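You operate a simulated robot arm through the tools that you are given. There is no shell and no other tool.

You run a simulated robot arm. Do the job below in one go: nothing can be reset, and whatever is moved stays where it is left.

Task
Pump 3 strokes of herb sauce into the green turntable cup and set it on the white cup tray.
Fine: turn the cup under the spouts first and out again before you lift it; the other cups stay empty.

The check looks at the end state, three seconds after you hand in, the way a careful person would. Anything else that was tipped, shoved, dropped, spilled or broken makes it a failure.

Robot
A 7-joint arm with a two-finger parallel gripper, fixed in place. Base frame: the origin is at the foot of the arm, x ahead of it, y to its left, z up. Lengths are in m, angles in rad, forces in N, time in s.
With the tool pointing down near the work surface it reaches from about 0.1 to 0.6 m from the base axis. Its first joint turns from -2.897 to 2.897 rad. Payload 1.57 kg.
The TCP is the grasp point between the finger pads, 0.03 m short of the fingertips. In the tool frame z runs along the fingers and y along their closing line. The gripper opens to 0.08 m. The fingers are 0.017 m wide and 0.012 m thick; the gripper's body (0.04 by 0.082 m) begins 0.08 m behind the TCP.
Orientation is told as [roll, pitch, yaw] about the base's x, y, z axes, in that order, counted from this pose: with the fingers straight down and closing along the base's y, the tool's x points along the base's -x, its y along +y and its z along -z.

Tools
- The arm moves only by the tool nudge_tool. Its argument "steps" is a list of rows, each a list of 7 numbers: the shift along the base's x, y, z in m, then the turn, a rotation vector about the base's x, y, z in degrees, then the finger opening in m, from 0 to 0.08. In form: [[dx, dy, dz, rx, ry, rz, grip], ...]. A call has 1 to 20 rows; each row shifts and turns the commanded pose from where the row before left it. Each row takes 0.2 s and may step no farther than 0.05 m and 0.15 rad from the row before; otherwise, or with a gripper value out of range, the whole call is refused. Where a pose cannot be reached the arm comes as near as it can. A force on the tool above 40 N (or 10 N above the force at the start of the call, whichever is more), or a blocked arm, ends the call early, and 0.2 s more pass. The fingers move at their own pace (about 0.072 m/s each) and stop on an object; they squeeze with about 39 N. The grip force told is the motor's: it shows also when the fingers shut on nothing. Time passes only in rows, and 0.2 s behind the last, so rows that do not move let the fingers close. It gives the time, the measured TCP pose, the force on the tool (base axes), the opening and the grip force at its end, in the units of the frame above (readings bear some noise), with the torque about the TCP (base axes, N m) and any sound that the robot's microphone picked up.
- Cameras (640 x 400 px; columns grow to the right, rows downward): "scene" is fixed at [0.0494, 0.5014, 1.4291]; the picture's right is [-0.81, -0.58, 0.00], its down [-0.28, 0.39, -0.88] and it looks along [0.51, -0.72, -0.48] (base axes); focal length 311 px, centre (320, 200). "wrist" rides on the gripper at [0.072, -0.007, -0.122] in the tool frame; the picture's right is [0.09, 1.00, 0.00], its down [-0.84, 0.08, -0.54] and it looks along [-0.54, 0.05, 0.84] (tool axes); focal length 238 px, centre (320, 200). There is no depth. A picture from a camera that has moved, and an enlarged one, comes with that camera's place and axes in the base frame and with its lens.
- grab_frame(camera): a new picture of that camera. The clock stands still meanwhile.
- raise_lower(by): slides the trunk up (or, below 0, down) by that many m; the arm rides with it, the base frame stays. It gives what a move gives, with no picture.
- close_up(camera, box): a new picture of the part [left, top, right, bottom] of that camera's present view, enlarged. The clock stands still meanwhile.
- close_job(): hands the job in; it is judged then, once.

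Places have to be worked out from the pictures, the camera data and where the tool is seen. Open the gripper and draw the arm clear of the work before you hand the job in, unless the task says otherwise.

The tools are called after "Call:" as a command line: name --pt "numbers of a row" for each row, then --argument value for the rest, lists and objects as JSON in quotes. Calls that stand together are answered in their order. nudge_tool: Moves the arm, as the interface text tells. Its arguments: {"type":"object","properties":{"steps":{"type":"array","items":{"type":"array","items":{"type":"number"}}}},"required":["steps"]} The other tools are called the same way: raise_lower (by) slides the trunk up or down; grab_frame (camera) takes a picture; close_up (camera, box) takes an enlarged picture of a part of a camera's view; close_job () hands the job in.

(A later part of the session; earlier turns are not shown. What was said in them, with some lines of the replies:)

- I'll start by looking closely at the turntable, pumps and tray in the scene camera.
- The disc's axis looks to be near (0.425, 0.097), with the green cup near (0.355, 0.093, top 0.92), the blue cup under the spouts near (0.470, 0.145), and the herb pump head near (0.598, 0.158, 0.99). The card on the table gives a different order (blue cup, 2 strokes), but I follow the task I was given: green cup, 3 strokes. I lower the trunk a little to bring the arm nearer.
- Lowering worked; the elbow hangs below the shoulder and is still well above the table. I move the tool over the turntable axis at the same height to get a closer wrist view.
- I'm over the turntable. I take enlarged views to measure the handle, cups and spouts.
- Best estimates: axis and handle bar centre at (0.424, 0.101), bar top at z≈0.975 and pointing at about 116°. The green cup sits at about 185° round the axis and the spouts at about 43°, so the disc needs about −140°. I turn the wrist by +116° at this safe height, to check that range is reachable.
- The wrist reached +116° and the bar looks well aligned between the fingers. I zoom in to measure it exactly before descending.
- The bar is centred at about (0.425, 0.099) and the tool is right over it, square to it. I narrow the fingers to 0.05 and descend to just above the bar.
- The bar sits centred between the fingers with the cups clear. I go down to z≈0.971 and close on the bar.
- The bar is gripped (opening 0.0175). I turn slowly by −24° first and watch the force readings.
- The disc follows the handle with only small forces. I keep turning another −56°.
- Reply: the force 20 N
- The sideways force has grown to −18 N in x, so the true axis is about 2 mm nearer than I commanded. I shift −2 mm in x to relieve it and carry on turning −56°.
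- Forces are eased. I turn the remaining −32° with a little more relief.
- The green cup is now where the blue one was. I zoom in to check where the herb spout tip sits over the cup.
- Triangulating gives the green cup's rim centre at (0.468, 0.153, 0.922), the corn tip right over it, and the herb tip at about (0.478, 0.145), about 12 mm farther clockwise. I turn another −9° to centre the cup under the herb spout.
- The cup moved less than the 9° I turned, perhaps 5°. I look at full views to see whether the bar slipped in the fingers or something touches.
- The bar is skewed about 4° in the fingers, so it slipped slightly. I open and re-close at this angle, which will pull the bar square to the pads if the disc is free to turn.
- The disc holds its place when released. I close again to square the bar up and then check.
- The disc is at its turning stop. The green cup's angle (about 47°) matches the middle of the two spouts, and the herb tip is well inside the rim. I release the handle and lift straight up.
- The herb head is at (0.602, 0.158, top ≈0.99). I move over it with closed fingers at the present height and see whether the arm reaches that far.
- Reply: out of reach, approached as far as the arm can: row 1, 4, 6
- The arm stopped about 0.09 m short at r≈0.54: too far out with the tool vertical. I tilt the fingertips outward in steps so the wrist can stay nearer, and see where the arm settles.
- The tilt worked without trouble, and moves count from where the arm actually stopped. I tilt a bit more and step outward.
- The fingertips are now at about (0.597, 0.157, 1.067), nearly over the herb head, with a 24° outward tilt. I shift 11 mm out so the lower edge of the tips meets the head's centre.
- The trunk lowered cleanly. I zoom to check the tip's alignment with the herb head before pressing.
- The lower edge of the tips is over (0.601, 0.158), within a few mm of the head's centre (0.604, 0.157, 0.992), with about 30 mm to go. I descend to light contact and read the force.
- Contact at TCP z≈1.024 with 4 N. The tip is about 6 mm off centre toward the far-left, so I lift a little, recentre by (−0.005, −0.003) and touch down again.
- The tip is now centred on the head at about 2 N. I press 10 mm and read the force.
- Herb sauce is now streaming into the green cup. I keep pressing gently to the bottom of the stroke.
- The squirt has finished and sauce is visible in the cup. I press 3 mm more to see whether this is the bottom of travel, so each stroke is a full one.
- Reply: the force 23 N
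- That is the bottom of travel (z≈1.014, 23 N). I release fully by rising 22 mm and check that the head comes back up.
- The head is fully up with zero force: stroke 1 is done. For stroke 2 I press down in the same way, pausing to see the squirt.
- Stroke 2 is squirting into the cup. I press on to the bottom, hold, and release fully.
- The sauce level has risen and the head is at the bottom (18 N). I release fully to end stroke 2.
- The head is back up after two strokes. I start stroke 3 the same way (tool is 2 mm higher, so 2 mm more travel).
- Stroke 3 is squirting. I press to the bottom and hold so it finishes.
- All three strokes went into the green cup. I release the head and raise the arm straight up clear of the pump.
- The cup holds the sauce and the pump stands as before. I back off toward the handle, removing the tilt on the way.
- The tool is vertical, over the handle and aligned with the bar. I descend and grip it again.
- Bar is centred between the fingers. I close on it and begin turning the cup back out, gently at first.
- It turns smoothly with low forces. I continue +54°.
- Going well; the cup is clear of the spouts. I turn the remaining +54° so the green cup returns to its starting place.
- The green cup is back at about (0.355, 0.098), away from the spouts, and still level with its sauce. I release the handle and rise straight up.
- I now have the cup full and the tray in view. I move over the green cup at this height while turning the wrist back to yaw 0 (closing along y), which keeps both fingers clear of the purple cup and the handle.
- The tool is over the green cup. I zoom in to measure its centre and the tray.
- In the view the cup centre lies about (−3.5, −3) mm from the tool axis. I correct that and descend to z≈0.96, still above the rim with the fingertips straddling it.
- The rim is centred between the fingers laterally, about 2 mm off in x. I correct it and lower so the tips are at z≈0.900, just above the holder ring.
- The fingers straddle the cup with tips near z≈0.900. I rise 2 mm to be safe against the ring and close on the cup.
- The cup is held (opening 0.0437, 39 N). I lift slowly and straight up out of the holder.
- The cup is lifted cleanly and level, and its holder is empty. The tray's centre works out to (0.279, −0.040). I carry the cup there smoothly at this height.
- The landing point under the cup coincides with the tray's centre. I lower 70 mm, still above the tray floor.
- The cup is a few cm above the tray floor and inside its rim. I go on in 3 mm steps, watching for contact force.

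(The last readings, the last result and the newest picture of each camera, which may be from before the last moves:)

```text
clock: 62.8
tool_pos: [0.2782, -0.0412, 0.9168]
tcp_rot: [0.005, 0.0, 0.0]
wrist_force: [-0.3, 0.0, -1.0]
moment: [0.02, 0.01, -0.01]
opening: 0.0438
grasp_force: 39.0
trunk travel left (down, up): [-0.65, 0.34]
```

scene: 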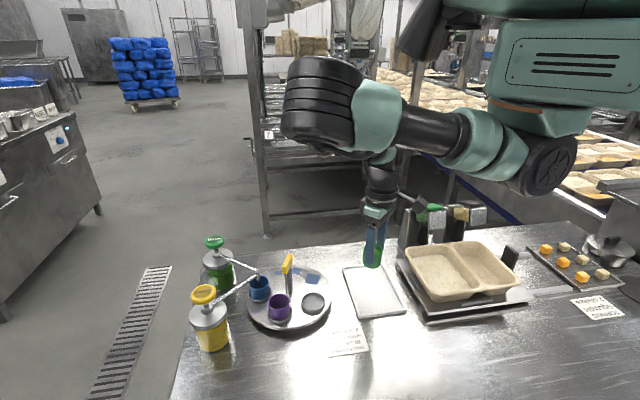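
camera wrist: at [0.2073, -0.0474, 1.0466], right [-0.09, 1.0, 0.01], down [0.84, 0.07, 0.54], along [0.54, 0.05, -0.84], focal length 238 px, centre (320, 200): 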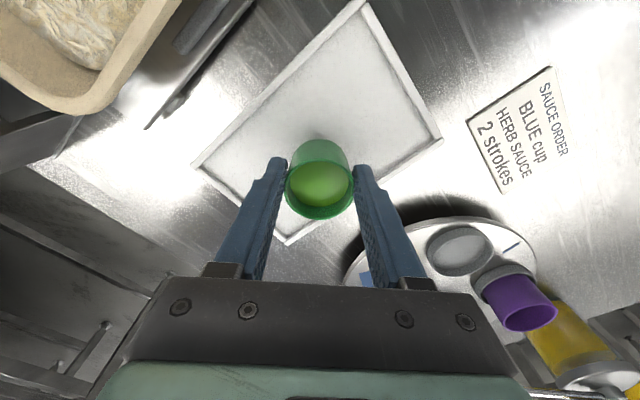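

No contact yet at z≈0.917. I continue in 2 mm steps.

Call:
nudge_tool --pt "0 0 -0.002 0 0 0 0.03" --pt "0 0 -0.002 0 0 0 0.03" --pt "0 0 0 0 0 0 0.03"

Call:
close_up --camera "scene" --box '[340, 240, 420, 320]'

```text
clock: 63.6
tool_pos: [0.2787, -0.0422, 0.9132]
tcp_rot: [0.006, -0.003, 0.001]
wrist_force: [0.0, 0.6, 13.2]
moment: [-0.04, 0.0, 0.0]
opening: 0.0433
grasp_force: 39.2
trunk travel left (down, up): [-0.65, 0.34]
```

```text
5.00 times, centred on (380, 280) of scene
camera zoom: at [0.0494, 0.5014, 1.4291], right [-0.81, -0.58, 0.0], down [-0.28, 0.39, -0.88], along [0.51, -0.72, -0.48], focal length 1554 px, centre (20, -200)
```

zoom: 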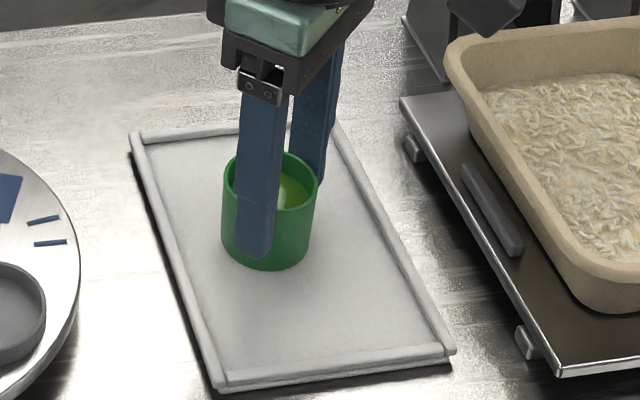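

The cup is down on the tray (13 N). I ease the pressure by 1 mm and then open the fingers gradually.

Call:
nudge_tool --pt "0 0 0.001 0 0 0 0.03" --pt "0 0 0 0 0 0 0.045" --pt "0 0 0 0 0 0 0.05" --pt "0 0 0 0 0 0 0.058" --pt "0 0 0 0 0 0 0.068" --pt "0 0 0 0 0 0 0.068"

Call:
close_up --camera "scene" --box '[340, 240, 420, 320]'

Call:
grab_frame --camera "wrist"

```text
clock: 65.0
tool_pos: [0.2789, -0.0421, 0.9132]
tcp_rot: [0.006, -0.002, -0.002]
wrist_force: [0.0, 0.5, 0.7]
moment: [0.01, -0.01, -0.03]
opening: 0.0678
grasp_force: 0.2
trunk travel left (down, up): [-0.65, 0.34]
```

```text
5.00 times, centred on (380, 280) of scene
camera zoom: at [0.0494, 0.5014, 1.4291], right [-0.81, -0.58, 0.0], down [-0.28, 0.39, -0.88], along [0.51, -0.72, -0.48], focal length 1554 px, centre (20, -200)
```

zoom: 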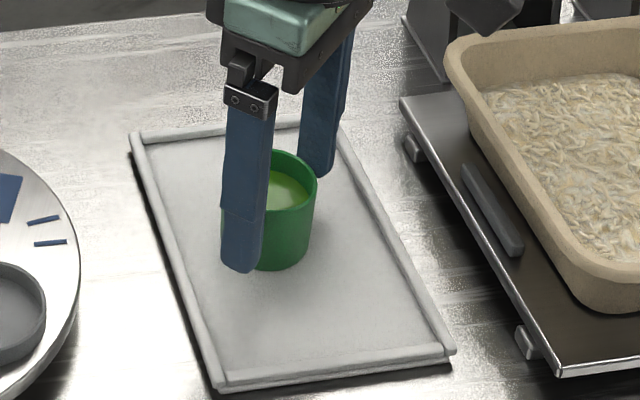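

```text
taken
camera wrist: at [0.2072, -0.0474, 1.0348], right [-0.09, 1.0, 0.01], down [0.84, 0.07, 0.54], along [0.54, 0.05, -0.84], focal length 238 px, centre (320, 200)
```

wrist: 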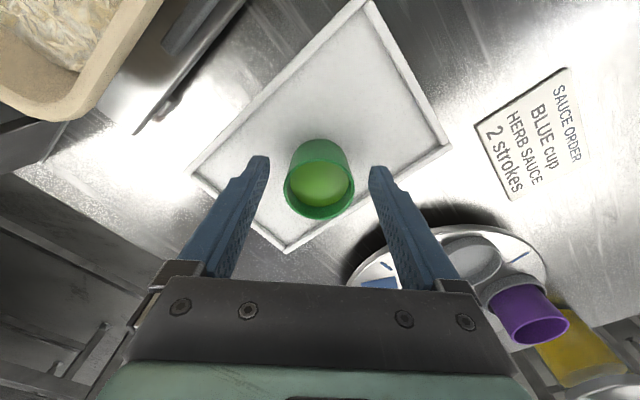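

The fingers are open and clear on both sides, and the cup stands upright on the tray. I rise straight up and away.

Call:
nudge_tool --pt "0 0 0.01 0 0 0 0.068" --pt "0 0 0.02 0 0 0 0.068" --pt "0 0 0.03 0 0 0 0.068" --pt "0 0 0.04 0 0 0 0.068" --pt "0 0 0.04 0 0 0 0.068" --pt "0 0 0.04 0 0 0 0.068" --pt "0 0 0 0 0 0 0.068"

Call:
raise_lower --by 0.1

Call:
grab_frame --camera "scene"

Call:
close_up --camera "scene" --box '[180, 225, 420, 375]'

Call:
grab_frame --camera "wrist"

```text
clock: 66.6
tool_pos: [0.2781, -0.0484, 1.0906]
tcp_rot: [-0.03, 0.025, 0.003]
wrist_force: [0.7, -0.4, -0.6]
moment: [0.02, 0.03, 0.05]
opening: 0.0678
grasp_force: 0.1
out of reach, approached as far as the arm can: row 4
trunk travel left (down, up): [-0.65, 0.34]
```

```text
clock: 67.9
tool_pos: [0.2805, -0.0475, 1.193]
tcp_rot: [-0.035, 0.015, 0.003]
wrist_force: [-0.1, 0.4, -1.1]
moment: [0.03, -0.03, 0.0]
opening: 0.068
grasp_force: 0.0
trunk travel left (down, up): [-0.75, 0.24]
```

```text
taken
```

scene: 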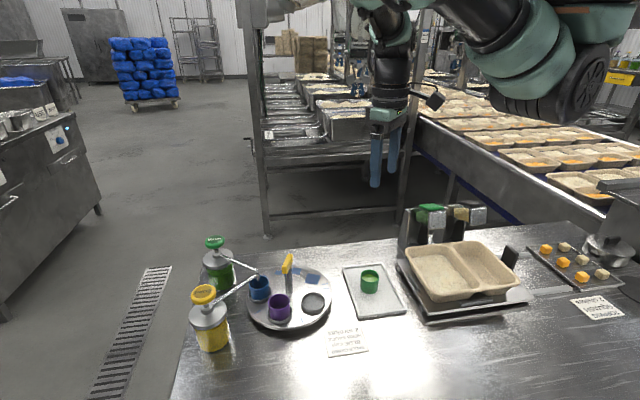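

```text
2.67 times, centred on (300, 300) of scene
camera zoom: at [0.0494, 0.5014, 1.4291], right [-0.81, -0.58, 0.0], down [-0.28, 0.39, -0.88], along [0.51, -0.72, -0.48], focal length 829 px, centre (373, -67)
```

zoom: 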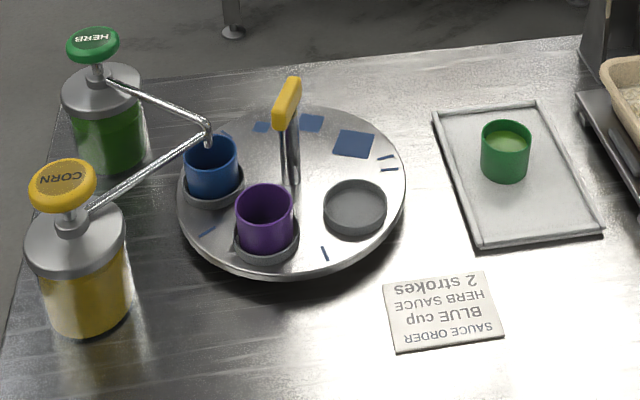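

```text
taken
camera wrist: at [0.2107, -0.0495, 1.3146], right [-0.1, 0.99, -0.03], down [0.84, 0.1, 0.53], along [0.53, 0.02, -0.85], focal length 238 px, centre (320, 200)
```

wrist: 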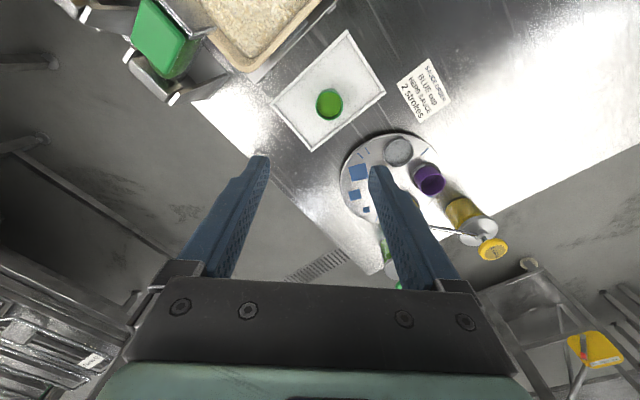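

The green cup stands on the white tray, and the pumps, the card and the other cups are where they were. I take one last close look for drips or sauce in the other cups.

Call:
close_up --camera "scene" --box '[235, 255, 345, 335]'

Call:
close_up --camera "scene" --box '[335, 250, 415, 325]'

```text
5.00 times, centred on (290, 295) of scene
camera zoom: at [0.0494, 0.5014, 1.4291], right [-0.81, -0.58, 0.0], down [-0.28, 0.39, -0.88], along [0.51, -0.72, -0.48], focal length 1554 px, centre (470, -275)
```

zoom: 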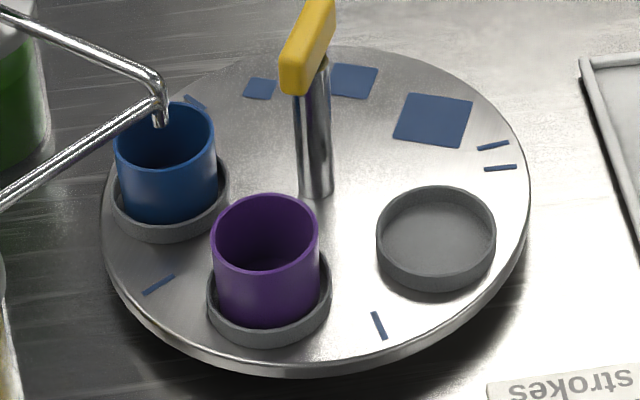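

```text
5.33 times, centred on (375, 288) of scene
camera zoom: at [0.0494, 0.5014, 1.4291], right [-0.81, -0.58, 0.0], down [-0.28, 0.39, -0.88], along [0.51, -0.72, -0.48], focal length 1658 px, centre (27, -267)
```

zoom: 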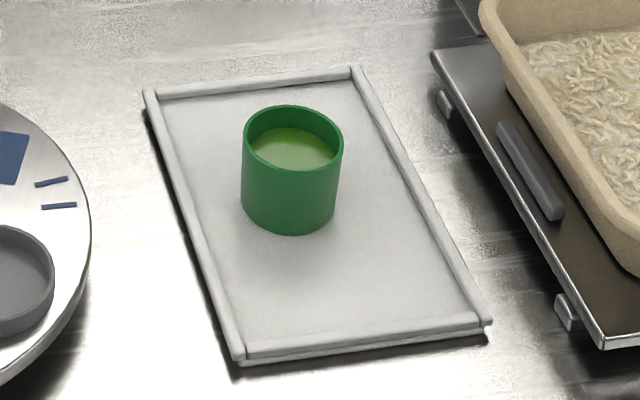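

No sauce or drips show on the table or disc or in the blue and purple cups, and the green cup stands upright on the tray with its sauce. The gripper is open and the arm is well clear, so I hand the job in.

Call:
close_job

```text
The job is handed in.
```

The green cup has 3 strokes of herb sauce in it and is standing upright on the white cup tray. I handed the job in with the gripper open and the arm clear.

- **Turning:** I turned the cup under the spouts before pumping and back to its starting place before lifting it. The turntable hit a stop with the herb spout about 1 cm off the cup's centre but well inside the rim. All three squirts landed in the cup.
- **Other cups:** In the last pictures the blue and purple cups look empty. I saw no drips or spills, and the pumps had not moved.
- **Order card:** The card on the table asks for a different order, blue cup with 2 strokes of herb sauce. I followed your instructions and left the card where it was.
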